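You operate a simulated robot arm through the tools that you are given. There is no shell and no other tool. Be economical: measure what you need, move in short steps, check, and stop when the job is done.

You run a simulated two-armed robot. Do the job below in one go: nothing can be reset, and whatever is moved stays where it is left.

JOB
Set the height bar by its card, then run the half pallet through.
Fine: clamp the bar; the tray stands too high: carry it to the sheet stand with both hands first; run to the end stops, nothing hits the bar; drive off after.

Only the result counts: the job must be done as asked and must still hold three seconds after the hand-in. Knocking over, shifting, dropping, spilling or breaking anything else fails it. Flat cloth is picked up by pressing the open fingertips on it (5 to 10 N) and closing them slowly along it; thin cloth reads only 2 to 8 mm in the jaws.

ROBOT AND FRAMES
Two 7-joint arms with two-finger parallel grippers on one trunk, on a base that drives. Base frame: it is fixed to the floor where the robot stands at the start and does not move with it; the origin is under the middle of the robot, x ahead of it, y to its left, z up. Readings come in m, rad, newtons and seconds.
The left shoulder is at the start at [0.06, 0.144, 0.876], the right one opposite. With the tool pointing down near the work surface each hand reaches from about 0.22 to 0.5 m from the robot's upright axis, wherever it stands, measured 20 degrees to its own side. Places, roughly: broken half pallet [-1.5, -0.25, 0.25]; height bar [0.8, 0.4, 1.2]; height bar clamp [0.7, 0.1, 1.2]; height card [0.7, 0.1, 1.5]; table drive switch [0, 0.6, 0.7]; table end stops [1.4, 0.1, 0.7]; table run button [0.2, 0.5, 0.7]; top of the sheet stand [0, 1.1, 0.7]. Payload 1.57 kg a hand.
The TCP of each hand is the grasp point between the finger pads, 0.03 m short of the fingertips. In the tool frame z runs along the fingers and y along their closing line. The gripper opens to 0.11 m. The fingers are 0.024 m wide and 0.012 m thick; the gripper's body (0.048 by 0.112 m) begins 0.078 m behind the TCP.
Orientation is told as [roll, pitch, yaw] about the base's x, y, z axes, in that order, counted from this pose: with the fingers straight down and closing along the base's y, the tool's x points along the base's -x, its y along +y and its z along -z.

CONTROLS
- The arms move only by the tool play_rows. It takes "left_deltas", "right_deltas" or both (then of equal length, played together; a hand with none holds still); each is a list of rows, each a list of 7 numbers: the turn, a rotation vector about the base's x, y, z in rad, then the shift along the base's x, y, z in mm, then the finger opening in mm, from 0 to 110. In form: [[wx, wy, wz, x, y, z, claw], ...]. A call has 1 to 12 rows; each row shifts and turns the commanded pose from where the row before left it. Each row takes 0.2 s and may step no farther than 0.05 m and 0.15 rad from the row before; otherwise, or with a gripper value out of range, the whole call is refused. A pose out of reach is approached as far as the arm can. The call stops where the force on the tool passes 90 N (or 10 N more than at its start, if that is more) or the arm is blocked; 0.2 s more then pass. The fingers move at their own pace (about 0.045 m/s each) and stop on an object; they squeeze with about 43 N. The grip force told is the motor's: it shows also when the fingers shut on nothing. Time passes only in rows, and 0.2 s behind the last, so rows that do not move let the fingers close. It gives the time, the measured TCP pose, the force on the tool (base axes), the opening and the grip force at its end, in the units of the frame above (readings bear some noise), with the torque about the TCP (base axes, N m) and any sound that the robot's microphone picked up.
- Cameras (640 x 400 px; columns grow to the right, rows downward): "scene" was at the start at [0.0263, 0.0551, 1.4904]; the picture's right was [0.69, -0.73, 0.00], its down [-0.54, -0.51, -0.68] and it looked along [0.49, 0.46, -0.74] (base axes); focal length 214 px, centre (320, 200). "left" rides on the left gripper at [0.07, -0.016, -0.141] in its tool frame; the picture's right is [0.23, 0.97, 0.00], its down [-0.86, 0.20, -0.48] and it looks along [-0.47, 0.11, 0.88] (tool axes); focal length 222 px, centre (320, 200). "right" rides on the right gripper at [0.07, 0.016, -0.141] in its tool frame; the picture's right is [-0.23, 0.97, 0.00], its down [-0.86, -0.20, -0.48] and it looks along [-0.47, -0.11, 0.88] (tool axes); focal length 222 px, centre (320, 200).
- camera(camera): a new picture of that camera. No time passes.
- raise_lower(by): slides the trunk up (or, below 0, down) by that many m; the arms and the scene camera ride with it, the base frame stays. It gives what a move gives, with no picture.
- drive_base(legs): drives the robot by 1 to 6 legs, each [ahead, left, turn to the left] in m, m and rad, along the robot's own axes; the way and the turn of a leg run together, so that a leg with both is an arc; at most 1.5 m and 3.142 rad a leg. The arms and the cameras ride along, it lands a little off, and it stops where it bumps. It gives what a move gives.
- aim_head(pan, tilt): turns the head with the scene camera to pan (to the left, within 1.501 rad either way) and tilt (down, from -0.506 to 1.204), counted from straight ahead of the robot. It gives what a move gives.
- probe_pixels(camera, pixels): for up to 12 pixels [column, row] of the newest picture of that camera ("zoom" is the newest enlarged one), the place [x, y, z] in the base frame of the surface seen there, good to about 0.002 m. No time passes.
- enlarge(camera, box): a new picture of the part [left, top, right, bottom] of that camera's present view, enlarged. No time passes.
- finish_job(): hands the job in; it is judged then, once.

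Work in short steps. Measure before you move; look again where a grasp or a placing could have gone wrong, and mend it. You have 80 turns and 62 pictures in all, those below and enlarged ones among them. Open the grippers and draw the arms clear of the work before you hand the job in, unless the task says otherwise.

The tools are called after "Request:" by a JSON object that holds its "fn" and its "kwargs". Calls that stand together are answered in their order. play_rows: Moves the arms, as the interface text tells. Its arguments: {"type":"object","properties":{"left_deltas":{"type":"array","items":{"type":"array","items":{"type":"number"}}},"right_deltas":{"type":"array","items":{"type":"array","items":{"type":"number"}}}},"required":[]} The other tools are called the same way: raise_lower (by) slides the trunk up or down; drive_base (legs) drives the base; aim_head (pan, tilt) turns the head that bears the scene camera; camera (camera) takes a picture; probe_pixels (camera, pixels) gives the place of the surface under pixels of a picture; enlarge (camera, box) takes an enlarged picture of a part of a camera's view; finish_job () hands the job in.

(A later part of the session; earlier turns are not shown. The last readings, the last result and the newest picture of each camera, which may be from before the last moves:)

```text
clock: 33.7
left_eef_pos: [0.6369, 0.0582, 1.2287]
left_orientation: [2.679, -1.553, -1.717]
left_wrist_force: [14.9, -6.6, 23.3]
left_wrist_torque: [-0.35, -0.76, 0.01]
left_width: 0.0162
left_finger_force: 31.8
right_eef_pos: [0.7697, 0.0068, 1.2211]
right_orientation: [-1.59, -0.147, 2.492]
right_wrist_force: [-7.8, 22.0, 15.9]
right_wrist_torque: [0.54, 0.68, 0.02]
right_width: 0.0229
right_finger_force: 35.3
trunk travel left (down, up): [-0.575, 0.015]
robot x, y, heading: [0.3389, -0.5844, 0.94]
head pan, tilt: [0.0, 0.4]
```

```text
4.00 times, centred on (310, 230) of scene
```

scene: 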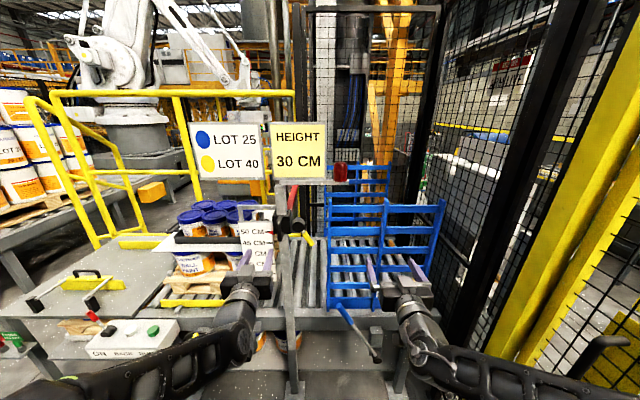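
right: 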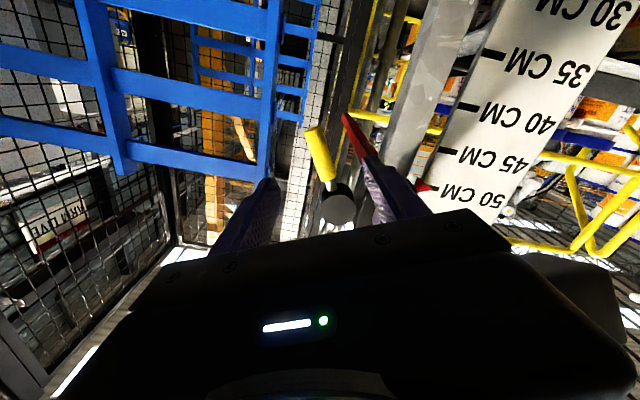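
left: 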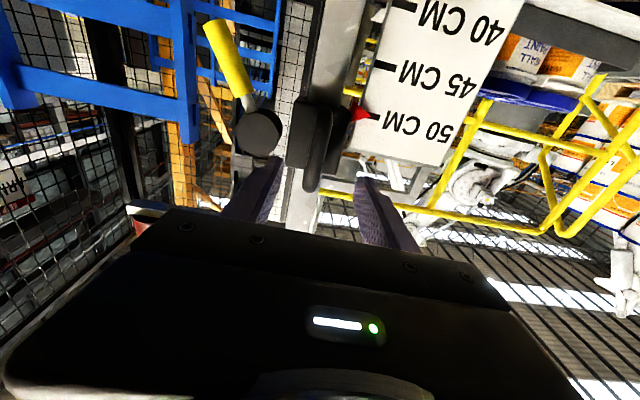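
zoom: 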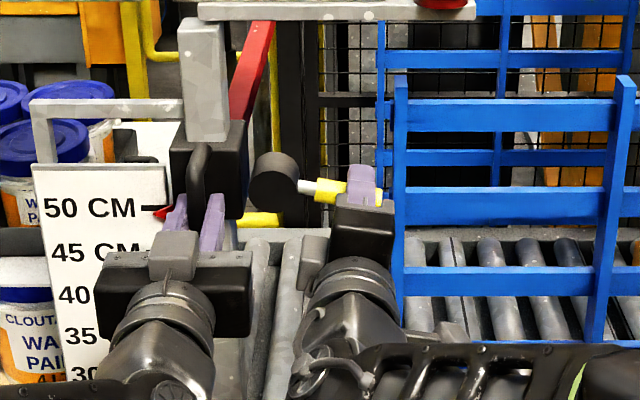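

Still clamped. Counterclockwise should loosen a normal thread, so I undo the shift and keep turning past horizontal upward.

Request:
{"fn": "play_rows", "kwargs": {"right_deltas": [[0, 0, 0, 0, 0, 9, 0], [-0.059, -0.081, 0, 0.7, -0.5, 7.2, 0], [-0.059, -0.081, 0, 0.1, -0.1, 7.3, 0], [-0.059, -0.081, 0, -0.5, 0.4, 7.3, 0], [-0.059, -0.081, 0, -1.0, 0.8, 7.2, 0], [-0.059, -0.081, 0, -1.6, 1.2, 7.0, 0], [-0.059, -0.081, 0, -2.2, 1.6, 6.8, 0], [-0.059, -0.081, 0, -2.7, 2.0, 6.5, 0], [0, 0, 0, 0, 0, 0, 0]], "left_deltas": [[0, 0, 0, 0, 0, 5, 0], [0, 0, 0, 0, 0, 0, 0], [0, 0, 0, 0, 0, 0, 0], [0, 0, 0, 0, 0, 0, 0], [0, 0, 0, 0, 0, 0, 0], [0, 0, 0, 0, 0, 0, 0], [0, 0, 0, 0, 0, 0, 0], [0, 0, 0, 0, 0, 0, 0], [0, 0, 0, 0, 0, 0, 0]]}}

Request:
{"fn": "enlarge", "kwargs": {"camera": "scene", "box": [240, 180, 380, 280]}}

```text
clock: 35.7
left_eef_pos: [0.6357, 0.0596, 1.2321]
left_orientation: [2.561, -1.549, -1.59]
left_wrist_force: [-5.5, -13.2, 18.8]
left_wrist_torque: [-0.33, -0.71, 0.04]
left_width: 0.0163
left_finger_force: 31.7
right_eef_pos: [0.771, 0.008, 1.2641]
right_orientation: [-1.578, 0.561, 2.492]
right_wrist_force: [6.9, -21.3, -50.8]
right_wrist_torque: [0.22, 1.16, -0.16]
right_width: 0.0296
right_finger_force: 38.6
trunk travel left (down, up): [-0.575, 0.015]
robot x, y, heading: [0.3368, -0.5833, 0.938]
head pan, tilt: [0.0, 0.4]
```

```text
4.00 times, centred on (310, 230) of scene
```

zoom: 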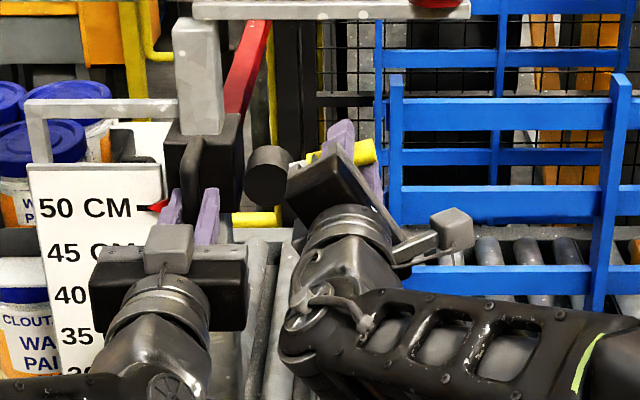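

The lever hit an end stop a bit above horizontal (50 N). I release the lever with the right hand and press the handle down with the left to test whether the bar is free here.

Request:
{"fn": "play_rows", "kwargs": {"right_deltas": [[0.03, 0.04, 0, 0, 0, -8, 0], [0, 0, 0, 0, 0, 0, 70], [0, 0, 0, 0, 0, 0, 70], [0, 0, 0, 0, 0, 0, 70], [0, 0, 0, 0, 0, 0, 70], [0, 0, 0, 0, 0, 0, 70]], "left_deltas": [[0, 0, 0, 0, 0, 0, 0], [0, 0, 0, 0, 0, 0, 0], [0, 0, 0, 0, 0, 0, 0], [0, 0, 0, 0, 0, -8, 0], [0, 0, 0, 0, 0, -8, 0], [0, 0, 0, 0, 0, -4, 0]]}}

Request:
{"fn": "enlarge", "kwargs": {"camera": "scene", "box": [240, 180, 380, 280]}}

```text
clock: 37.1
left_eef_pos: [0.6357, 0.0593, 1.2105]
left_orientation: [2.474, -1.555, -1.508]
left_wrist_force: [6.7, -9.4, 12.3]
left_wrist_torque: [-1.06, -0.16, 0.0]
left_width: 0.0157
left_finger_force: 31.6
right_eef_pos: [0.7651, 0.0133, 1.2662]
right_orientation: [-1.596, 0.508, 2.493]
right_wrist_force: [-0.4, 0.4, -11.1]
right_wrist_torque: [0.13, 0.31, 0.03]
right_width: 0.0777
right_finger_force: 4.3
trunk travel left (down, up): [-0.575, 0.015]
robot x, y, heading: [0.339, -0.5896, 0.941]
head pan, tilt: [0.0, 0.4]
```

```text
4.00 times, centred on (310, 230) of scene
```

zoom: 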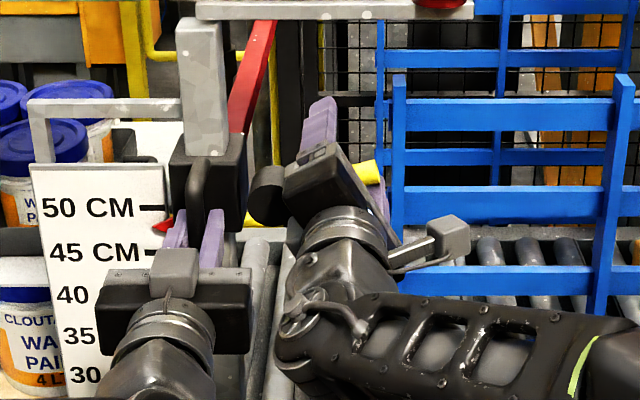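

The pointer went down to ~48: the bar is free at this stop and stays by friction. I withdraw the right hand along −v, then slide the bar down with the left.

Request:
{"fn": "play_rows", "kwargs": {"right_deltas": [[0, 0, 0, 0, 0, 0, 90], [0, 0, 0, -20, -27, 0, 90], [0, 0, 0, -20, -27, 0, 90], [0, 0, 0, -20, -27, 0, 90], [0, 0, 0, -20, -27, 0, 90]]}}

Request:
{"fn": "play_rows", "kwargs": {"left_deltas": [[0, 0, 0, 0, 0, -15, 0], [0, 0, 0, 0, 0, -18, 0], [0, 0, 0, 0, 0, -18, 0], [0, 0, 0, 0, 0, -18, 0], [0, 0, 0, 0, 0, -18, 0], [0, 0, 0, 0, 0, -18, 0], [0, 0, 0, 0, 0, -18, 0], [0, 0, 0, 0, 0, -18, 0], [0, 0, 0, 0, 0, 0, 0]]}}

Request:
{"fn": "enlarge", "kwargs": {"camera": "scene", "box": [230, 190, 390, 305]}}

```text
clock: 38.3
left_eef_pos: [0.6368, 0.0593, 1.2073]
left_orientation: [2.057, -1.563, -1.093]
left_wrist_force: [4.7, -13.3, -8.5]
left_wrist_torque: [-0.56, -0.41, 0.11]
left_width: 0.016
left_finger_force: 31.5
right_eef_pos: [0.6836, -0.0939, 1.2706]
right_orientation: [-1.6, 0.507, 2.49]
right_wrist_force: [-0.2, -0.2, -0.2]
right_wrist_torque: [-0.01, -0.02, 0.03]
right_width: 0.0899
right_finger_force: 0.2
trunk travel left (down, up): [-0.575, 0.015]
robot x, y, heading: [0.338, -0.5828, 0.939]
head pan, tilt: [0.0, 0.4]
```

```text
clock: 40.3
left_eef_pos: [0.6367, 0.0597, 1.0677]
left_orientation: [2.32, -1.556, -1.355]
left_wrist_force: [6.3, -17.3, -0.2]
left_wrist_torque: [-0.2, -0.77, -0.01]
left_width: 0.016
left_finger_force: 31.1
right_eef_pos: [0.6832, -0.095, 1.2695]
right_orientation: [-1.6, 0.507, 2.488]
right_wrist_force: [-1.0, -0.4, -0.4]
right_wrist_torque: [-0.02, 0.01, 0.01]
right_width: 0.09
right_finger_force: 0.0
trunk travel left (down, up): [-0.575, 0.015]
robot x, y, heading: [0.3399, -0.5843, 0.94]
head pan, tilt: [0.0, 0.4]
```

```text
3.48 times, centred on (310, 248) of scene
```

zoom: 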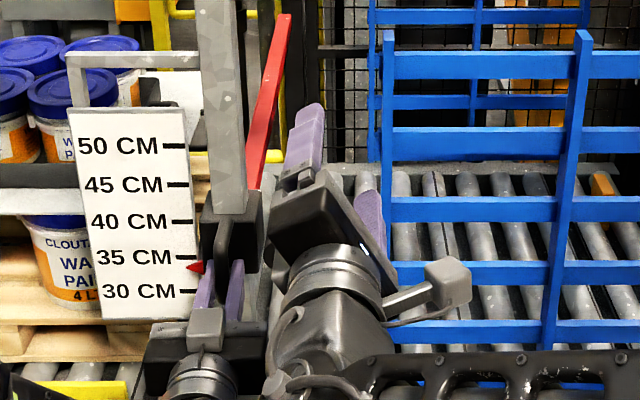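

Pointer at (197,267) is about 33.4. I probe pointer and ticks for an exact distance.

Request:
{"fn": "probe_pixels", "kwargs": {"camera": "zoom", "pixels": [[198, 264], [198, 267], [197, 270], [180, 257], [186, 291], [180, 291], [178, 220]]}}

Request:
{"fn": "enlarge", "kwargs": {"camera": "scene", "box": [250, 245, 310, 285]}}

Request:
{"fn": "probe_pixels", "kwargs": {"camera": "zoom", "pixels": [[170, 205], [165, 215], [175, 175], [170, 220], [140, 170], [150, 275]]}}

```text
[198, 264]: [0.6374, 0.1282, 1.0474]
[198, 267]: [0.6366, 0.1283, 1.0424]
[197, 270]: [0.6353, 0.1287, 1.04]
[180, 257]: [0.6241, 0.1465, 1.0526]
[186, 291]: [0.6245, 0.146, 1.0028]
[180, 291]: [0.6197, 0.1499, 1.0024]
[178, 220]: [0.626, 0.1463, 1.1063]
```

```text
10.00 times, centred on (280, 265) of scene
```

zoom: 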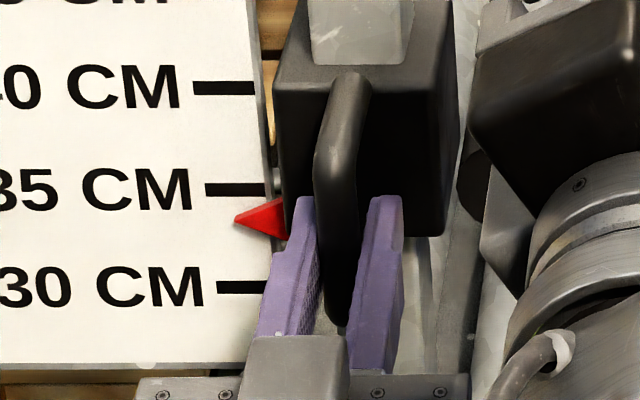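

```text
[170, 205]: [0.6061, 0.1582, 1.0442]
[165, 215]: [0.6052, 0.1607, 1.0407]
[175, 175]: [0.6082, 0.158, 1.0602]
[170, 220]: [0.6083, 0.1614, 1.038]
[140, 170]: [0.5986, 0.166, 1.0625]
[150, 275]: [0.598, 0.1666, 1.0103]
```

The pointer stands ~7 mm in front of the board, so I use true z. I probe the pointer in this zoom.

Request:
{"fn": "probe_pixels", "kwargs": {"camera": "zoom", "pixels": [[242, 220], [250, 219], [258, 218], [266, 218], [274, 218], [280, 204], [280, 232], [250, 287], [240, 189], [258, 212], [258, 226]]}}

```text
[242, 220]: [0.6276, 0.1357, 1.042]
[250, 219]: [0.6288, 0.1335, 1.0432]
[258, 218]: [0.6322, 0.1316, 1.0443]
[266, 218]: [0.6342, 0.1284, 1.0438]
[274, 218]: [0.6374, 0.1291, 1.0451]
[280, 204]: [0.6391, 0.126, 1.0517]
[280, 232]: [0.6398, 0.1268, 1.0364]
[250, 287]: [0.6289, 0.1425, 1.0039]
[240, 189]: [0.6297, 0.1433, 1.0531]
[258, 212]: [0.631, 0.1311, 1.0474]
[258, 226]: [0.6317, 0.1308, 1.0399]
```

Pointer centre z≈1.0435, 30-tick z≈1.0035: lower the bar by ~40 mm.

Request:
{"fn": "play_rows", "kwargs": {"left_deltas": [[0, 0, 0, 0, 0, -13, 0], [0, 0, 0, 0, 0, -13, 0], [0, 0, 0, 0, 0, -13, 0], [0, 0, 0, 0, 0, 0, 0], [0, 0, 0, 0, 0, 0, 0]]}}

Request:
{"fn": "enlarge", "kwargs": {"camera": "scene", "box": [250, 255, 314, 295]}}

```text
clock: 41.5
left_eef_pos: [0.6369, 0.0597, 1.0264]
left_orientation: [2.109, -1.557, -1.145]
left_wrist_force: [9.0, -15.4, -7.0]
left_wrist_torque: [-0.29, -0.7, 0.04]
left_width: 0.0161
left_finger_force: 31.8
right_eef_pos: [0.684, -0.0933, 1.2703]
right_orientation: [-1.6, 0.506, 2.489]
right_wrist_force: [0.0, -0.4, -0.4]
right_wrist_torque: [0.02, -0.01, -0.01]
right_width: 0.0899
right_finger_force: 0.0
trunk travel left (down, up): [-0.575, 0.015]
robot x, y, heading: [0.339, -0.587, 0.939]
head pan, tilt: [0.0, 0.4]
```

```text
10.00 times, centred on (282, 275) of scene
```

zoom: 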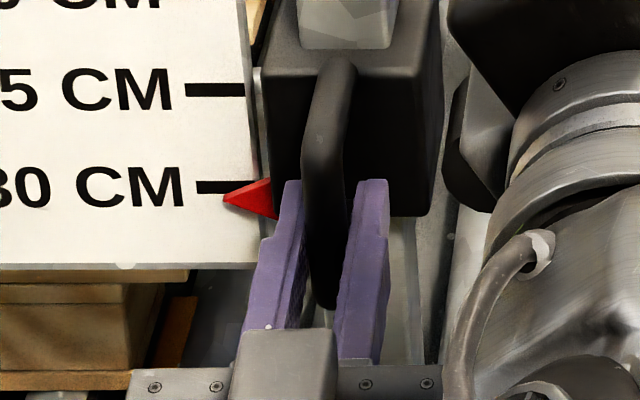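

Request:
{"fn": "probe_pixels", "kwargs": {"camera": "zoom", "pixels": [[232, 199], [246, 198], [256, 198], [266, 198], [271, 182], [271, 214], [225, 187], [235, 187], [246, 190], [246, 206]]}}

```text
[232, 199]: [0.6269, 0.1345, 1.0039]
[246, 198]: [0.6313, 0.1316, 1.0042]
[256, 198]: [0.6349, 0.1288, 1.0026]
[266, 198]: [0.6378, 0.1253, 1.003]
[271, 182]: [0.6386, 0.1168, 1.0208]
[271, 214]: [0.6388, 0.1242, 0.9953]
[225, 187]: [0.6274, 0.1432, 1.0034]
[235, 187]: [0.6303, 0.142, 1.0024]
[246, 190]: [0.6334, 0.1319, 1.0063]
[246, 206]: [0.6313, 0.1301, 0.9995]
```

Pointer 1.0035 vs tick 1.003: it stands at 30 cm. Now I lower the right hand by 0.205 m, in front of the lever, to turn it back.

Request:
{"fn": "play_rows", "kwargs": {"right_deltas": [[0, 0, 0, 0, 0, -41, 70], [0, 0, 0, 0, 0, -41, 70], [0, 0, 0, 0, 0, -41, 70], [0, 0, 0, 0, 0, -41, 70], [0, 0, 0, 0, 0, -41, 70], [0, 0, 0, 0, 0, 0, 70]], "left_deltas": [[0, 0, 0, 0, 0, 0, 0], [0, 0, 0, 0, 0, 0, 0], [0, 0, 0, 0, 0, 0, 0], [0, 0, 0, 0, 0, 0, 0], [0, 0, 0, 0, 0, 0, 0], [0, 0, 0, 0, 0, 0, 0]]}}

Request:
{"fn": "camera", "kwargs": {"camera": "right"}}

Request:
{"fn": "enlarge", "kwargs": {"camera": "scene", "box": [240, 220, 400, 320]}}

```text
clock: 42.9
left_eef_pos: [0.637, 0.0589, 1.0276]
left_orientation: [2.079, -1.557, -1.114]
left_wrist_force: [5.4, -19.1, -14.3]
left_wrist_torque: [-0.53, -0.44, 0.1]
left_width: 0.016
left_finger_force: 31.5
right_eef_pos: [0.6852, -0.0945, 1.0623]
right_orientation: [-1.601, 0.506, 2.489]
right_wrist_force: [-0.6, 1.2, 1.1]
right_wrist_torque: [-0.04, -0.01, -0.01]
right_width: 0.0702
right_finger_force: 0.0
trunk travel left (down, up): [-0.575, 0.015]
robot x, y, heading: [0.3434, -0.5889, 0.94]
head pan, tilt: [0.0, 0.4]
```

```text
27 pictures are left
```

right: 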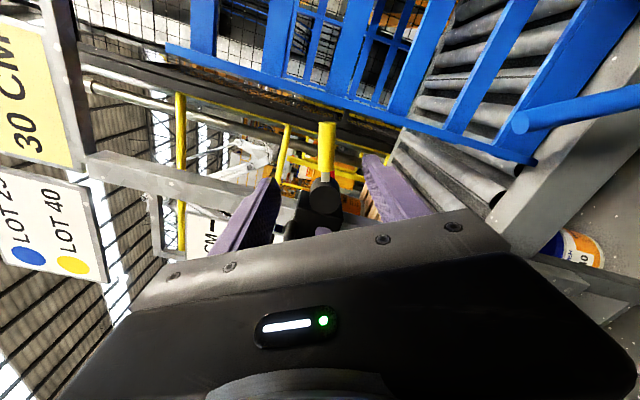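

```text
4.00 times, centred on (320, 270) of scene
```

zoom: 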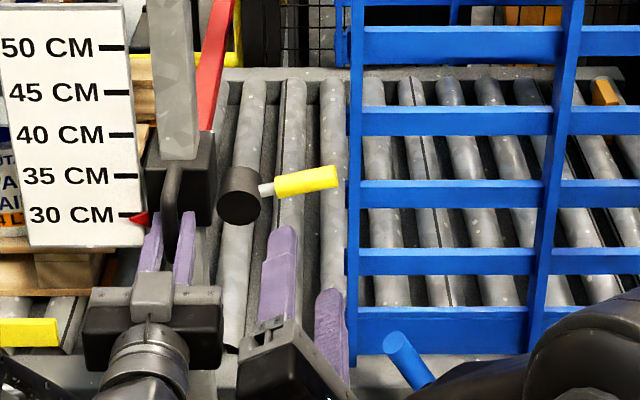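

Lever is centred between the right fingers. I probe its location.

Request:
{"fn": "probe_pixels", "kwargs": {"camera": "zoom", "pixels": [[285, 187], [305, 181], [330, 176], [240, 195], [250, 190]]}}

```text
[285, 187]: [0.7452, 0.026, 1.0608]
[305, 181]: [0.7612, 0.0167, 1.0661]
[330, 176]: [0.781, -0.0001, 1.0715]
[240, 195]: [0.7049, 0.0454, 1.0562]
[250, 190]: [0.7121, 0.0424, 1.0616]
```

Lever axis found (hub u≈0.546, z≈1.050). I advance the right hand, grip the lever, and ease the left hand's upward bias by 3 mm.

Request:
{"fn": "play_rows", "kwargs": {"right_deltas": [[0, 0, 0, 20.2, 27.6, 1, 70], [0, 0, 0, 20.2, 27.6, 0, 70], [0, 0, 0, 20.2, 27.6, 0, 70], [0, 0, 0, 20.2, 27.6, 0, 70], [0, 0, 0, 0, 0, 0, 0], [0, 0, 0, 0, 0, 0, 0], [0, 0, 0, 0, 0, 0, 0], [0, 0, 0, 0, 0, 0, 0]], "left_deltas": [[0, 0, 0, 0, 0, -1, 0], [0, 0, 0, 0, 0, -1, 0], [0, 0, 0, 0, 0, -1, 0], [0, 0, 0, 0, 0, 0, 0], [0, 0, 0, 0, 0, 0, 0], [0, 0, 0, 0, 0, 0, 0], [0, 0, 0, 0, 0, 0, 0], [0, 0, 0, 0, 0, 0, 0]]}}

Request:
{"fn": "play_rows", "kwargs": {"right_deltas": [[0.059, 0.081, 0, 1.0, -0.7, -6.3, 0], [0.059, 0.081, 0, 0.5, -0.3, -6.4, 0], [0.059, 0.081, 0, 0, 0, -6.4, 0], [0.059, 0.081, 0, -0.6, 0.4, -6.4, 0], [0.059, 0.081, 0, -1.0, 0.8, -6.3, 0], [0.059, 0.081, 0, -1.6, 1.2, -6.1, 0], [0.059, 0.081, 0, -2.1, 1.5, -5.9, 0], [0, 0, 0, 0, 0, 0, 0]], "left_deltas": [[0, 0, 0, 0, 0, 0, 0], [0, 0, 0, 0, 0, 0, 0], [0, 0, 0, 0, 0, 0, 0], [0, 0, 0, 0, 0, 0, 0], [0, 0, 0, 0, 0, 0, 0], [0, 0, 0, 0, 0, 0, 0], [0, 0, 0, 0, 0, 0, 0], [0, 0, 0, 0, 0, 0, 0]]}}

```text
clock: 44.7
left_eef_pos: [0.6369, 0.0593, 1.0267]
left_orientation: [2.478, -1.553, -1.511]
left_wrist_force: [-2.9, -23.6, 13.2]
left_wrist_torque: [-0.75, -0.47, 0.0]
left_width: 0.016
left_finger_force: 31.4
right_eef_pos: [0.7677, 0.0137, 1.0595]
right_orientation: [-1.592, 0.506, 2.49]
right_wrist_force: [12.7, 3.5, -25.8]
right_wrist_torque: [0.31, 0.63, 0.08]
right_width: 0.028
right_finger_force: 27.4
trunk travel left (down, up): [-0.575, 0.015]
robot x, y, heading: [0.34, -0.5879, 0.936]
head pan, tilt: [0.0, 0.4]
```

```text
clock: 46.5
left_eef_pos: [0.6368, 0.0587, 1.0243]
left_orientation: [1.979, -1.557, -1.013]
left_wrist_force: [-1.5, -7.0, -15.3]
left_wrist_torque: [-0.75, -0.4, 0.03]
left_width: 0.0159
left_finger_force: 31.8
right_eef_pos: [0.7672, 0.0166, 1.0178]
right_orientation: [-1.586, -0.196, 2.484]
right_wrist_force: [22.5, -17.6, 6.5]
right_wrist_torque: [0.57, 0.75, -0.12]
right_width: 0.0227
right_finger_force: 35.3
trunk travel left (down, up): [-0.575, 0.015]
robot x, y, heading: [0.3383, -0.5861, 0.937]
head pan, tilt: [0.0, 0.4]
```

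The left hand dropped ~2 mm; I check the pointer before tightening further.

Request:
{"fn": "enlarge", "kwargs": {"camera": "scene", "box": [250, 245, 330, 295]}}

```text
8.00 times, centred on (290, 270) of scene
```

zoom: 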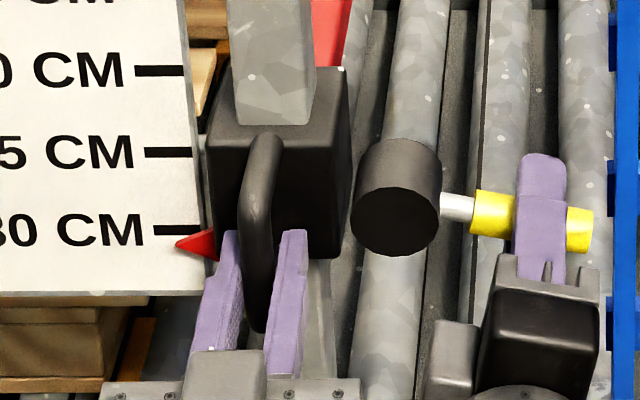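

Request:
{"fn": "probe_pixels", "kwargs": {"camera": "zoom", "pixels": [[182, 245], [190, 244], [200, 243], [208, 243], [213, 229], [214, 260], [180, 229], [188, 229]]}}

```text
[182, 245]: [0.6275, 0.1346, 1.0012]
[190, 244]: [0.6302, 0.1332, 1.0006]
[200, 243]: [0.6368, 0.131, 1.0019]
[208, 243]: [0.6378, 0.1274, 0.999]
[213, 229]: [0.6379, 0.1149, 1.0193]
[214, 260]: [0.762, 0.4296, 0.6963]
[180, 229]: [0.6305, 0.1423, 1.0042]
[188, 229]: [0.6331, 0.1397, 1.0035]
```

The pointer is ~3 mm low. I lift both hands by a few mm (right with it) to bring it back.

Request:
{"fn": "play_rows", "kwargs": {"right_deltas": [[0, 0, 0, 0, 0, 2, 0], [0, 0, 0, 0, 0, 2, 0], [0, 0, 0, 0, 0, 0, 0]], "left_deltas": [[0, 0, 0, 0, 0, 2, 0], [0, 0, 0, 0, 0, 2, 0], [0, 0, 0, 0, 0, 0, 0]]}}

Request:
{"fn": "enlarge", "kwargs": {"camera": "scene", "box": [250, 245, 330, 295]}}

Request:
{"fn": "probe_pixels", "kwargs": {"camera": "zoom", "pixels": [[182, 244], [190, 243], [200, 242], [208, 242], [182, 241], [190, 240], [200, 239], [180, 229], [188, 229]]}}

```text
clock: 47.3
left_eef_pos: [0.6369, 0.059, 1.0279]
left_orientation: [1.885, -1.557, -0.918]
left_wrist_force: [-2.9, -6.7, -21.9]
left_wrist_torque: [-0.5, -0.58, 0.01]
left_width: 0.0159
left_finger_force: 30.9
right_eef_pos: [0.7644, 0.0185, 1.0233]
right_orientation: [-1.582, -0.195, 2.485]
right_wrist_force: [20.1, -18.3, 0.2]
right_wrist_torque: [0.2, 0.3, -0.13]
right_width: 0.0215
right_finger_force: 33.9
trunk travel left (down, up): [-0.575, 0.015]
robot x, y, heading: [0.3383, -0.5864, 0.94]
head pan, tilt: [0.0, 0.4]
```

```text
8.00 times, centred on (290, 270) of scene
```

zoom: 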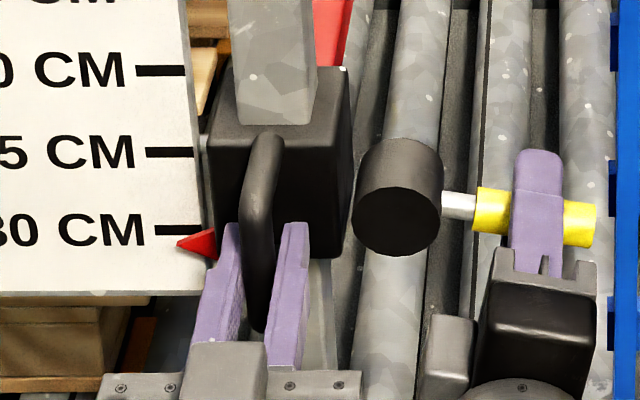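

```text
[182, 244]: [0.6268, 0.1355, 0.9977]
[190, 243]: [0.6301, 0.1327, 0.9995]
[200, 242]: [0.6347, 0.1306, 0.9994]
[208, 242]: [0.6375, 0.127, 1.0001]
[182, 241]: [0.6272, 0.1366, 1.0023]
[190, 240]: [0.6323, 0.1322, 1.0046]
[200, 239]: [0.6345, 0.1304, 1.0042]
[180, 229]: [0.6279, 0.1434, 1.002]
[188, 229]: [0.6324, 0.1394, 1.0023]
```

The fingers slipped instead; the clamp already grips. I turn the lever back open, then re-set the bar slightly high to allow for the drag.

Request:
{"fn": "play_rows", "kwargs": {"right_deltas": [[-0.059, -0.081, 0, 2.1, -1.5, 5.9, 0], [-0.059, -0.081, 0, 1.6, -1.2, 6.1, 0], [-0.059, -0.081, 0, 1.0, -0.8, 6.3, 0], [-0.059, -0.081, 0, 0.6, -0.4, 6.4, 0], [-0.059, -0.081, 0, 0, 0, 6.4, 0], [-0.059, -0.081, 0, -0.5, 0.3, 6.4, 0], [0, 0, 0, 0, 0, 0, 0]], "left_deltas": [[0, 0, 0, 0, 0, 0, 0], [0, 0, 0, 0, 0, 0, 0], [0, 0, 0, 0, 0, 0, 0], [0, 0, 0, 0, 0, 0, 0], [0, 0, 0, 0, 0, 0, 0], [0, 0, 0, 0, 0, 0, 0], [0, 0, 0, 0, 0, 0, 0]]}}

Request:
{"fn": "enlarge", "kwargs": {"camera": "scene", "box": [250, 245, 330, 295]}}

Request:
{"fn": "probe_pixels", "kwargs": {"camera": "zoom", "pixels": [[182, 244], [190, 243], [200, 242], [182, 241], [190, 240], [200, 239], [190, 236], [200, 235], [180, 229], [188, 229]]}}

```text
clock: 48.9
left_eef_pos: [0.6381, 0.0596, 1.0313]
left_orientation: [2.65, -1.555, -1.688]
left_wrist_force: [-0.4, -28.9, 6.1]
left_wrist_torque: [-0.73, -0.41, -0.05]
left_width: 0.0156
left_finger_force: 30.7
right_eef_pos: [0.7632, 0.0176, 1.0571]
right_orientation: [-1.585, 0.413, 2.501]
right_wrist_force: [0.7, 21.1, -22.0]
right_wrist_torque: [0.55, 0.97, 0.04]
right_width: 0.0251
right_finger_force: 36.7
trunk travel left (down, up): [-0.575, 0.015]
robot x, y, heading: [0.3347, -0.5831, 0.94]
head pan, tilt: [0.0, 0.4]
```

```text
8.00 times, centred on (290, 270) of scene
```

zoom: 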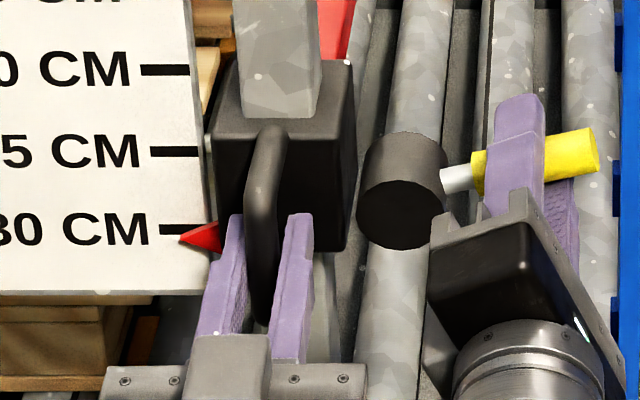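

```text
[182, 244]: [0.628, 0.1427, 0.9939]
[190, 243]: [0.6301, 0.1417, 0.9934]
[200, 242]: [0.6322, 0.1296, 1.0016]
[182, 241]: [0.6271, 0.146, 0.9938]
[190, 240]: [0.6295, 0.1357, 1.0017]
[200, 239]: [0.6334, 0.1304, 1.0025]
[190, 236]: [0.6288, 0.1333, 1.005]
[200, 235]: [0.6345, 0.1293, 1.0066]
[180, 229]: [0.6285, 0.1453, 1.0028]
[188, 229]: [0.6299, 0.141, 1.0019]
```

Pointer ≈1.004. I raise the bar ~2 mm more as allowance, then turn the lever clockwise through horizontal.

Request:
{"fn": "play_rows", "kwargs": {"left_deltas": [[0, 0, 0, 0, 0, 2, 0], [0, 0, 0, 0, 0, 2, 0], [0, 0, 0, 0, 0, 0, 0], [0, 0, 0, 0, 0, 0, 0], [0, 0, 0, 0, 0, 0, 0], [0, 0, 0, 0, 0, 0, 0], [0, 0, 0, 0, 0, 0, 0], [0, 0, 0, 0, 0, 0, 0], [0, 0, 0, 0, 0, 0, 0]], "right_deltas": [[0, 0, 0, 0, 0, 1, 0], [0, 0, 0, 0, 0, 1, 0], [0.059, 0.081, 0, 0.5, -0.3, -6.0, 0], [0.059, 0.081, 0, 0, 0, -6.0, 0], [0.059, 0.081, 0, -0.6, 0.4, -6.0, 0], [0.059, 0.081, 0, -1.0, 0.8, -6.0, 0], [0.059, 0.081, 0, -1.6, 1.2, -6.0, 0], [0.059, 0.081, 0, -2.1, 1.5, -5.8, 0], [0, 0, 0, 0, 0, 0, 0]]}}

Request:
{"fn": "enlarge", "kwargs": {"camera": "scene", "box": [250, 245, 330, 295]}}

Request:
{"fn": "probe_pixels", "kwargs": {"camera": "zoom", "pixels": [[182, 244], [190, 243], [200, 242], [182, 241], [190, 240], [200, 239], [190, 236], [200, 235], [180, 229], [188, 229]]}}

```text
clock: 50.9
left_eef_pos: [0.6369, 0.0594, 1.0345]
left_orientation: [2.246, -1.557, -1.273]
left_wrist_force: [15.3, 2.6, -2.5]
left_wrist_torque: [-0.6, -0.5, 0.04]
left_width: 0.0161
left_finger_force: 31.7
right_eef_pos: [0.7657, 0.0166, 1.0279]
right_orientation: [-1.585, -0.197, 2.486]
right_wrist_force: [5.2, -16.2, 2.5]
right_wrist_torque: [0.34, 0.2, -0.04]
right_width: 0.0211
right_finger_force: 34.5
trunk travel left (down, up): [-0.575, 0.015]
robot x, y, heading: [0.3407, -0.5835, 0.936]
head pan, tilt: [0.0, 0.4]
```

```text
8.00 times, centred on (290, 270) of scene
```

zoom: 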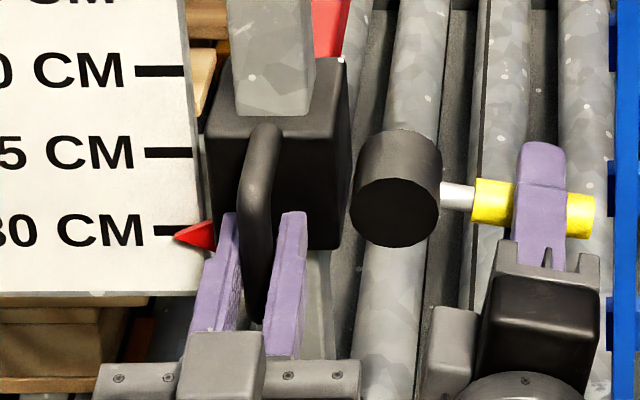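

```text
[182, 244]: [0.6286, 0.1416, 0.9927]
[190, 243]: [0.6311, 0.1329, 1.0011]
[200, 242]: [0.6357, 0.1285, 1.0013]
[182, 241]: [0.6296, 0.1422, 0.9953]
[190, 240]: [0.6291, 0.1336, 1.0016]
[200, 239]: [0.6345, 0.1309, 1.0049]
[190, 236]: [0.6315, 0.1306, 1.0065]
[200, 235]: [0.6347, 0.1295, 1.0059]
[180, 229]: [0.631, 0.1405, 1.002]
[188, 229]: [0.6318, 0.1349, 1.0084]
```

Pointer is ~2 mm above, good to absorb residual drag. I continue turning the lever down to its original angle to tighten fully.

Request:
{"fn": "play_rows", "kwargs": {"left_deltas": [[0, 0, 0, 0, 0, 0, 0], [0, 0, 0, 0, 0, 0, 0], [0, 0, 0, 0, 0, 0, 0], [0, 0, 0, 0, 0, 0, 0], [0, 0, 0, 0, 0, 0, 0], [0, 0, 0, 0, 0, 0, 0], [0, 0, 0, 0, 0, 0, 0], [0, 0, 0, 0, 0, 0, 0], [0, 0, 0, 0, 0, 0, 0], [0, 0, 0, 0, 0, 0, 0], [0, 0, 0, 0, 0, 0, 0]], "right_deltas": [[0.059, 0.081, 0, -1.4, 1.0, -6.2, 0], [0.059, 0.081, 0, -1.9, 1.4, -6.0, 0], [0.059, 0.081, 0, -2.3, 1.7, -5.8, 0], [0.059, 0.081, 0, -2.8, 2.1, -5.4, 0], [0.059, 0.081, 0, -3.2, 2.4, -5.1, 0], [0.059, 0.081, 0, -3.6, 2.7, -4.6, 0], [0.059, 0.081, 0, -4, 2.9, -4.2, 0], [0.059, 0.081, 0, -4.3, 3.1, -3.6, 0], [0.059, 0.081, 0, -4.6, 3.4, -3.1, 0], [0.059, 0.081, 0, -4.8, 3.5, -2.5, 0], [0, 0, 0, 0, 0, 0, 0]]}}

Request:
{"fn": "enlarge", "kwargs": {"camera": "scene", "box": [250, 245, 330, 295]}}

Request:
{"fn": "probe_pixels", "kwargs": {"camera": "zoom", "pixels": [[190, 243], [200, 242], [182, 241], [190, 240], [200, 239], [190, 236], [200, 235], [190, 233], [200, 231], [180, 229]]}}

```text
clock: 53.3
left_eef_pos: [0.6371, 0.06, 1.0333]
left_orientation: [2.11, -1.555, -1.142]
left_wrist_force: [8.7, 21.2, -10.6]
left_wrist_torque: [-0.47, -0.6, -0.01]
left_width: 0.0159
left_finger_force: 31.2
right_eef_pos: [0.7389, 0.0383, 0.9865]
right_orientation: [-1.561, -1.199, 2.462]
right_wrist_force: [20.6, -45.9, 12.8]
right_wrist_torque: [-0.82, -0.44, -0.54]
right_width: 0.025
right_finger_force: 36.4
trunk travel left (down, up): [-0.575, 0.015]
robot x, y, heading: [0.3368, -0.5839, 0.941]
head pan, tilt: [0.0, 0.4]
```

```text
8.00 times, centred on (290, 270) of scene
```

zoom: 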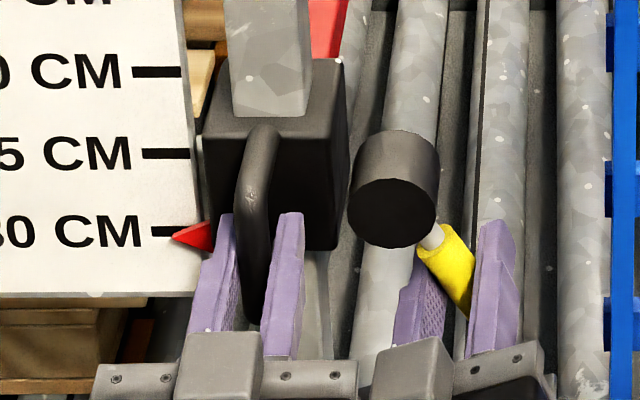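

```text
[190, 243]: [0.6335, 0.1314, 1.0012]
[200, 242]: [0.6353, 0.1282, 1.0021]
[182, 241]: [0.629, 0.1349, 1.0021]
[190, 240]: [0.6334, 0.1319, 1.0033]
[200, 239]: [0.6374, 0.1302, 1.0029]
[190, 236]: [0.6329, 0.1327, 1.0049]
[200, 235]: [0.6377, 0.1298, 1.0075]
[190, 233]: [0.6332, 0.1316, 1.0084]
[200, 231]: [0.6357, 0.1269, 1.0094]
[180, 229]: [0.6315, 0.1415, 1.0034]
```

Clamped at 30 cm (pointer 1.004, tick 1.002–1.003). I open both hands and withdraw along −v.

Request:
{"fn": "play_rows", "kwargs": {"left_deltas": [[0, 0, 0, 0, 0, 0, 50], [0, 0, 0, 0, 0, 0, 50], [0, 0, 0, -20, -27, 0, 50], [0, 0, 0, -20, -27, 0, 50], [0, 0, 0, -24, -18, 0, 50], [0, 0, 0, 0, 0, 0, 50]], "right_deltas": [[0, 0, 0, 0, 0, 0, 80], [0, 0, 0, 0, 0, 0, 80], [0, 0, 0, 0, 0, 0, 80], [0, 0, 0, -20, -27, 0, 80], [0, 0, 0, -20, -27, 0, 80], [0, 0, 0, -20, -27, 0, 80]]}}

Request:
{"fn": "drive_base", "kwargs": {"legs": [[-0.1, 0, 0], [0, 0.55, 0]]}}

Request:
{"fn": "aim_head", "kwargs": {"pan": 0.1, "tilt": 0.55}}

Request:
{"fn": "camera", "kwargs": {"camera": "scene"}}

```text
clock: 54.7
left_eef_pos: [0.5712, -0.0163, 1.0319]
left_orientation: [2.102, -1.563, -1.144]
left_wrist_force: [-13.2, -33.7, 8.8]
left_wrist_torque: [-1.33, 0.22, -1.31]
left_width: 0.0503
left_finger_force: 0.1
right_eef_pos: [0.6667, -0.0367, 0.9849]
right_orientation: [-1.548, -1.196, 2.464]
right_wrist_force: [13.2, 34.0, -8.2]
right_wrist_torque: [-0.37, -0.37, -2.22]
right_width: 0.08
right_finger_force: 0.0
trunk travel left (down, up): [-0.575, 0.015]
robot x, y, heading: [0.3406, -0.588, 0.943]
head pan, tilt: [0.0, 0.4]
```

```text
clock: 58.7
left_eef_pos: [0.057, 0.2409, 1.0353]
left_orientation: [2.548, -1.557, -1.575]
left_wrist_force: [-0.5, 0.2, 0.4]
left_wrist_torque: [-0.01, 0.0, -0.01]
left_width: 0.0502
left_finger_force: 0.1
right_eef_pos: [0.1515, 0.2127, 0.9831]
right_orientation: [-1.535, -1.192, 2.454]
right_wrist_force: [0.6, 0.7, -0.6]
right_wrist_torque: [0.01, 0.03, -0.01]
right_width: 0.0799
right_finger_force: 0.0
trunk travel left (down, up): [-0.575, 0.015]
robot x, y, heading: [-0.1769, -0.3336, 0.941]
head pan, tilt: [0.0, 0.4]
```

```text
clock: 59.4
left_eef_pos: [0.0576, 0.241, 1.0353]
left_orientation: [2.531, -1.557, -1.56]
left_wrist_force: [0.6, 0.0, -0.2]
left_wrist_torque: [0.0, 0.02, -0.01]
left_width: 0.0499
left_finger_force: 0.0
right_eef_pos: [0.1523, 0.2131, 0.9825]
right_orientation: [-1.535, -1.195, 2.457]
right_wrist_force: [0.1, 0.2, 0.6]
right_wrist_torque: [-0.04, 0.0, -0.01]
right_width: 0.08
right_finger_force: 0.0
trunk travel left (down, up): [-0.575, 0.015]
robot x, y, heading: [-0.1769, -0.3347, 0.94]
head pan, tilt: [0.099, 0.55]
```

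```text
20 pictures are left
```

scene: 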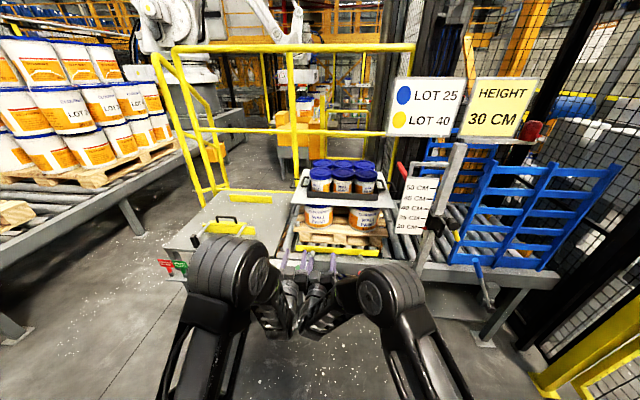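

The bar's done for now. I enlarge the load with the tray.

Request:
{"fn": "enlarge", "kwargs": {"camera": "scene", "box": [270, 145, 414, 235]}}

Request:
{"fn": "probe_pixels", "kwargs": {"camera": "zoom", "pixels": [[165, 165], [160, 200], [505, 165], [518, 185], [330, 200], [180, 200], [495, 195], [110, 230], [560, 245], [120, 130], [230, 150], [150, 150]]}}

```text
4.44 times, centred on (342, 190) of scene
```

zoom: 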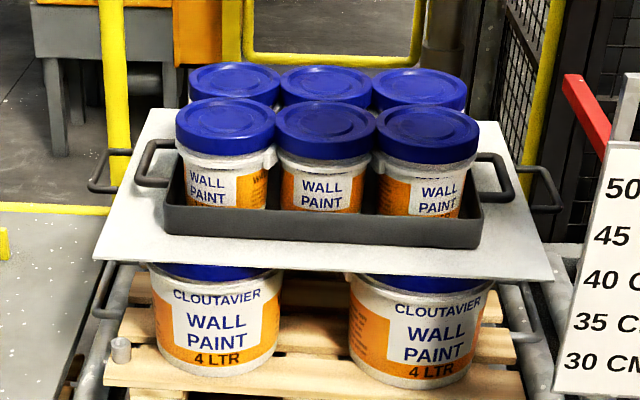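

```text
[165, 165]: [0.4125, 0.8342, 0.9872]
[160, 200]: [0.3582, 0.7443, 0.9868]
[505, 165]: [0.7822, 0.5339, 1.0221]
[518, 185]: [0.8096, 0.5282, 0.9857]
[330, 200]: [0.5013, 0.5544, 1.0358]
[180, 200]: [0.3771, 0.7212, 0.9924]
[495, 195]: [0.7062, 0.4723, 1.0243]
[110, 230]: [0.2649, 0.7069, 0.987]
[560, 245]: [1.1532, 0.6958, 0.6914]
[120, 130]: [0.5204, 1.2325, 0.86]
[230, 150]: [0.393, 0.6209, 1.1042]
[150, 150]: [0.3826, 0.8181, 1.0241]
```

I probe the handles in detail: tray's left (135–175,145–185), right (480–515,155–200), and the ones further out.

Request:
{"fn": "probe_pixels", "kwargs": {"camera": "zoom", "pixels": [[163, 144], [141, 158], [137, 176], [152, 183], [490, 157], [503, 168], [510, 195], [492, 199], [95, 180], [110, 153], [556, 195], [540, 209]]}}

Request:
{"fn": "probe_pixels", "kwargs": {"camera": "zoom", "pixels": [[108, 300], [535, 335], [200, 224], [450, 238], [172, 215], [482, 228], [95, 255], [550, 275], [185, 110], [480, 120], [225, 75], [425, 85]]}}

```text
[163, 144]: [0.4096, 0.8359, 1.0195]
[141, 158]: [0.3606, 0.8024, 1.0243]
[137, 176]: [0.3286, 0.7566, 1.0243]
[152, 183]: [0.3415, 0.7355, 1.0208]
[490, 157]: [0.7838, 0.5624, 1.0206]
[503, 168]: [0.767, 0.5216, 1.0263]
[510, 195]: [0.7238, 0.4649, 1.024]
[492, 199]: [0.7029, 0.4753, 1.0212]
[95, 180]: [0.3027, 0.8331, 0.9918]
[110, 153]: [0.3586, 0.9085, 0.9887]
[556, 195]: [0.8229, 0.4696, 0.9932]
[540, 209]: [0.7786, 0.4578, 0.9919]
```

```text
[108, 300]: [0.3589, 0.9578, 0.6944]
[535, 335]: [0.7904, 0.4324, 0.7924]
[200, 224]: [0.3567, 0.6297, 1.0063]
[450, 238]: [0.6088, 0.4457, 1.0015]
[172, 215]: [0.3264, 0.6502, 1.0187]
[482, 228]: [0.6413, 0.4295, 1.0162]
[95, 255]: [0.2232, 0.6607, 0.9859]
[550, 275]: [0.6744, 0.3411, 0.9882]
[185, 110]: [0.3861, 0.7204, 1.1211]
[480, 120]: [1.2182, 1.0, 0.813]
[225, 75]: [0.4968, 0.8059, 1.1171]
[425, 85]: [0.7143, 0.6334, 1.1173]
```

Tray handles: bars along v at u≈−0.184 and 0.312, v≈0.80–0.90, z≈1.02. Next I inspect the sheet stand for free space.

Request:
{"fn": "enlarge", "kwargs": {"camera": "scene", "box": [150, 180, 310, 280]}}

Request:
{"fn": "probe_pixels", "kwargs": {"camera": "zoom", "pixels": [[300, 180], [180, 185], [270, 195], [290, 175], [320, 60], [450, 60], [60, 230], [500, 200], [250, 60], [540, 90], [380, 240], [400, 130]]}}

```text
4.00 times, centred on (230, 230) of scene
```

zoom: 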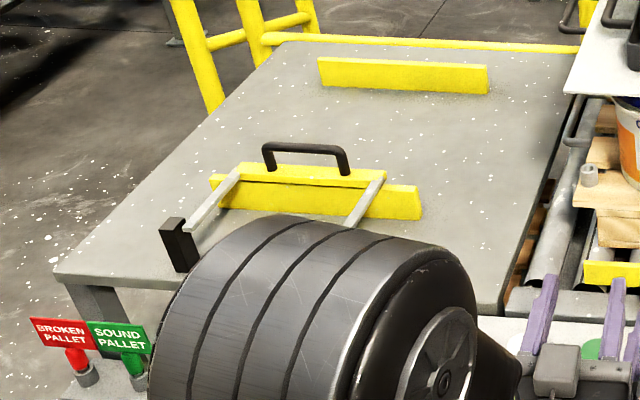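

```text
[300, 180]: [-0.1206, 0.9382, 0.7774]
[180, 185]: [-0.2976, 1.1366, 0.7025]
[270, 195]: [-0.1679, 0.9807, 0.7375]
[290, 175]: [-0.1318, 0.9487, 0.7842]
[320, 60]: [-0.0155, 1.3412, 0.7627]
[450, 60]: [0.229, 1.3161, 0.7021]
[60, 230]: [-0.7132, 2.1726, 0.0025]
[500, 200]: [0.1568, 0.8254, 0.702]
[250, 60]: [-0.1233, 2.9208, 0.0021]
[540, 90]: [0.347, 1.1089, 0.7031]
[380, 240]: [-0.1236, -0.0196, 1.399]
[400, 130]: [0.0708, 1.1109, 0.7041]
```

Stand is free between the yellow guides (v 0.70–1.07, top z 0.703). I spread both hands and tilt them 45° forward-down at shoulder spacing ±0.248 before driving up.

Request:
{"fn": "play_rows", "kwargs": {"left_deltas": [[0, 0, 0, -8.1, 7.3, 9.4, 50], [0, 0, 0, -8.1, 7.3, 9.4, 50], [0, 0, 0, -8.1, 7.3, 9.4, 50], [-0.1055, 0.0772, 0, -8.1, 7.3, 9.4, 50], [-0.1055, 0.0772, 0, -8.1, 7.3, 9.4, 50], [-0.1055, 0.0772, 0, -8.1, 7.3, 9.4, 50], [-0.1055, 0.0772, 0, -8.1, 7.3, 9.4, 50], [-0.1055, 0.0772, 0, -8.1, 7.3, 9.4, 50], [-0.1055, 0.0772, 0, -8.1, 7.3, 9.4, 50], [0, 0, 0, 0, 0, 0, 50]], "right_deltas": [[0.074, 0.101, 0, 26.1, -21.9, 15.3, 50], [0.074, 0.101, 0, 26.1, -21.9, 15.3, 50], [0.074, 0.101, 0, 26.1, -21.9, 15.3, 50], [-0.1055, 0.0772, 0, 26.1, -21.9, 15.3, 50], [-0.1055, 0.0772, 0, 26.1, -21.9, 15.3, 50], [-0.1055, 0.0772, 0, 26.1, -21.9, 15.3, 50], [-0.1055, 0.0772, 0, 26.1, -21.9, 15.3, 50], [-0.1055, 0.0772, 0, 26.1, -21.9, 15.3, 50], [-0.1055, 0.0772, 0, 26.1, -21.9, 15.3, 50], [0, 0, 0, 0, 0, 0, 50]]}}

```text
clock: 61.6
left_eef_pos: [-0.0176, 0.304, 1.1081]
left_orientation: [0.086, -0.899, 0.927]
left_wrist_force: [-0.3, -1.1, -0.1]
left_wrist_torque: [0.0, 0.06, 0.02]
left_width: 0.05
left_finger_force: 0.1
left hand out of reach, approached as far as the arm can: row 8, 9
right_eef_pos: [0.3869, 0.0153, 1.1196]
right_orientation: [-0.014, -0.768, 0.939]
right_wrist_force: [-0.4, 0.8, -0.3]
right_wrist_torque: [0.03, -0.04, 0.02]
right_width: 0.05
right_finger_force: 0.0
trunk travel left (down, up): [-0.575, 0.015]
robot x, y, heading: [-0.1774, -0.3331, 0.94]
head pan, tilt: [0.099, 0.55]
```

Both hands are near the wanted pose. I drive forward 0.5 m toward the table.

Request:
{"fn": "drive_base", "kwargs": {"legs": [[0.5, 0, 0]]}}

Request:
{"fn": "aim_head", "kwargs": {"pan": 0.0, "tilt": 0.7}}

Request:
{"fn": "camera", "kwargs": {"camera": "scene"}}

```text
clock: 63.4
left_eef_pos: [0.1159, 0.4867, 1.1085]
left_orientation: [0.087, -0.9, 0.923]
left_wrist_force: [-0.2, 0.0, -1.0]
left_wrist_torque: [0.03, 0.0, 0.0]
left_width: 0.0503
left_finger_force: 0.1
right_eef_pos: [0.5164, 0.192, 1.12]
right_orientation: [-0.014, -0.751, 0.928]
right_wrist_force: [-12.8, -12.8, 8.6]
right_wrist_torque: [-0.15, -0.21, -0.36]
right_width: 0.0481
right_finger_force: 0.1
trunk travel left (down, up): [-0.575, 0.015]
robot x, y, heading: [-0.0384, -0.1504, 0.937]
head pan, tilt: [0.099, 0.55]
stopped in leg 1: the force on the tool passed its limit at 157 N (the readings are from after the stop); the commanded pose is now the measured one
```

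```text
clock: 64.1
left_eef_pos: [0.1152, 0.4869, 1.1096]
left_orientation: [0.088, -0.898, 0.923]
left_wrist_force: [0.1, 0.6, 0.0]
left_wrist_torque: [0.01, 0.0, -0.02]
left_width: 0.0499
left_finger_force: 0.1
right_eef_pos: [0.5166, 0.191, 1.1201]
right_orientation: [-0.014, -0.751, 0.924]
right_wrist_force: [-14.0, -16.0, 9.6]
right_wrist_torque: [-0.12, -0.16, -0.47]
right_width: 0.0478
right_finger_force: 0.0
trunk travel left (down, up): [-0.575, 0.015]
robot x, y, heading: [-0.0384, -0.1503, 0.934]
head pan, tilt: [0.0, 0.7]
```

```text
17 pictures are left
```

scene: 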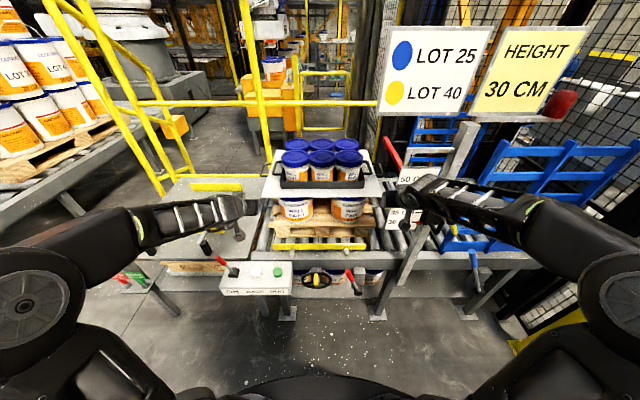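

The right hand ran into the scale board (u 0.31–0.42, v 0.486), which stands before the tray's right handle. I back off and shift left, so the right arm can pass left of the board; then re-pose hands.

Request:
{"fn": "drive_base", "kwargs": {"legs": [[-0.1, 0, 0.005], [0, 0.21, 0]]}}

Request:
{"fn": "play_rows", "kwargs": {"left_deltas": [[-0.0148, 0.0108, 0, 25.2, -27.7, -1.7, 50], [-0.0148, 0.0108, 0, 25.2, -27.7, -1.7, 50], [-0.0148, 0.0108, 0, 25.2, -27.7, -1.7, 50], [-0.0148, 0.0108, 0, 25.2, -27.7, -1.7, 50], [-0.0148, 0.0108, 0, 25.2, -27.7, -1.7, 50], [-0.0148, 0.0108, 0, 25.2, -27.7, -1.7, 50], [0, 0, 0, 0, 0, 0, 50]], "right_deltas": [[0, 0, -0.0833, 4.4, -18.3, -3.3, 50], [0, 0, -0.0833, 4.4, -18.3, -3.3, 50], [0, 0, -0.0833, 4.4, -18.3, -3.3, 50], [0, 0, -0.0833, 4.4, -18.3, -3.3, 50], [0, 0, -0.0833, 4.4, -18.3, -3.3, 50], [0, 0, -0.0833, 4.4, -18.3, -3.3, 50], [0, 0, 0, 0, 0, 0, 50]]}}

Request:
{"fn": "enlarge", "kwargs": {"camera": "scene", "box": [260, 80, 580, 280]}}

```text
clock: 66.5
left_eef_pos: [-0.1197, 0.533, 1.1073]
left_orientation: [0.087, -0.896, 0.933]
left_wrist_force: [0.4, 0.1, -0.2]
left_wrist_torque: [0.02, -0.01, 0.0]
left_width: 0.0502
left_finger_force: 0.1
right_eef_pos: [0.2832, 0.2416, 1.1189]
right_orientation: [-0.014, -0.749, 0.935]
right_wrist_force: [0.5, 0.6, 0.8]
right_wrist_torque: [-0.02, 0.01, -0.02]
right_width: 0.0502
right_finger_force: 0.2
trunk travel left (down, up): [-0.575, 0.015]
robot x, y, heading: [-0.2742, -0.1032, 0.944]
head pan, tilt: [0.0, 0.7]
```

```text
clock: 68.1
left_eef_pos: [0.0341, 0.3659, 1.0973]
left_orientation: [0.087, -0.786, 0.931]
left_wrist_force: [-0.1, 0.7, -0.2]
left_wrist_torque: [0.01, 0.0, -0.01]
left_width: 0.0502
left_finger_force: 0.1
right_eef_pos: [0.3084, 0.1306, 1.0981]
right_orientation: [-0.015, -0.749, 0.433]
right_wrist_force: [0.3, 0.2, 0.0]
right_wrist_torque: [-0.02, 0.02, 0.02]
right_width: 0.0504
right_finger_force: 0.0
trunk travel left (down, up): [-0.575, 0.015]
robot x, y, heading: [-0.2736, -0.1078, 0.946]
head pan, tilt: [0.0, 0.7]
```

```text
2.00 times, centred on (420, 180) of scene
```

zoom: 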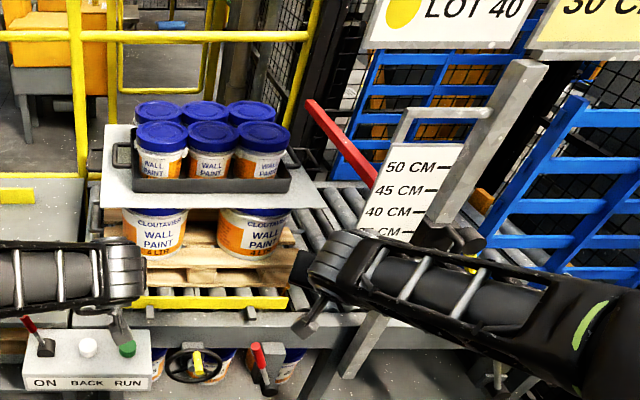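

The right forearm sweeps in from the outside, so I'd better know the reach. I test how far the right hand can extend straight ahead-right over the free rollers in front of the tray.

Request:
{"fn": "play_rows", "kwargs": {"right_deltas": [[0, 0, 0, 4, 40, 0, 50], [0, 0, 0, 4, 40, 0, 50], [0, 0, 0, 4, 40, 0, 50], [0, 0, 0, 4, 40, 0, 50], [0, 0, 0, 4, 40, 0, 50], [0, 0, 0, 4, 40, 0, 50], [0, 0, 0, 0, 0, 0, 50]]}}

Request:
{"fn": "camera", "kwargs": {"camera": "scene"}}

```text
clock: 69.7
left_eef_pos: [0.0343, 0.3646, 1.0972]
left_orientation: [0.088, -0.786, 0.933]
left_wrist_force: [0.5, 0.3, -0.3]
left_wrist_torque: [0.01, 0.03, 0.03]
left_width: 0.0502
left_finger_force: 0.0
right_eef_pos: [0.3348, 0.3725, 1.0985]
right_orientation: [-0.012, -0.749, 0.434]
right_wrist_force: [0.9, -0.2, 1.0]
right_wrist_torque: [0.03, 0.0, 0.01]
right_width: 0.05
right_finger_force: 0.1
trunk travel left (down, up): [-0.575, 0.015]
robot x, y, heading: [-0.2729, -0.1061, 0.945]
head pan, tilt: [0.0, 0.7]
```

```text
15 pictures are left
```

scene: 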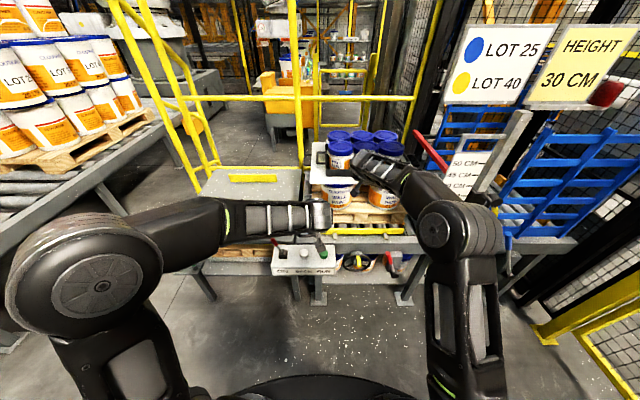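

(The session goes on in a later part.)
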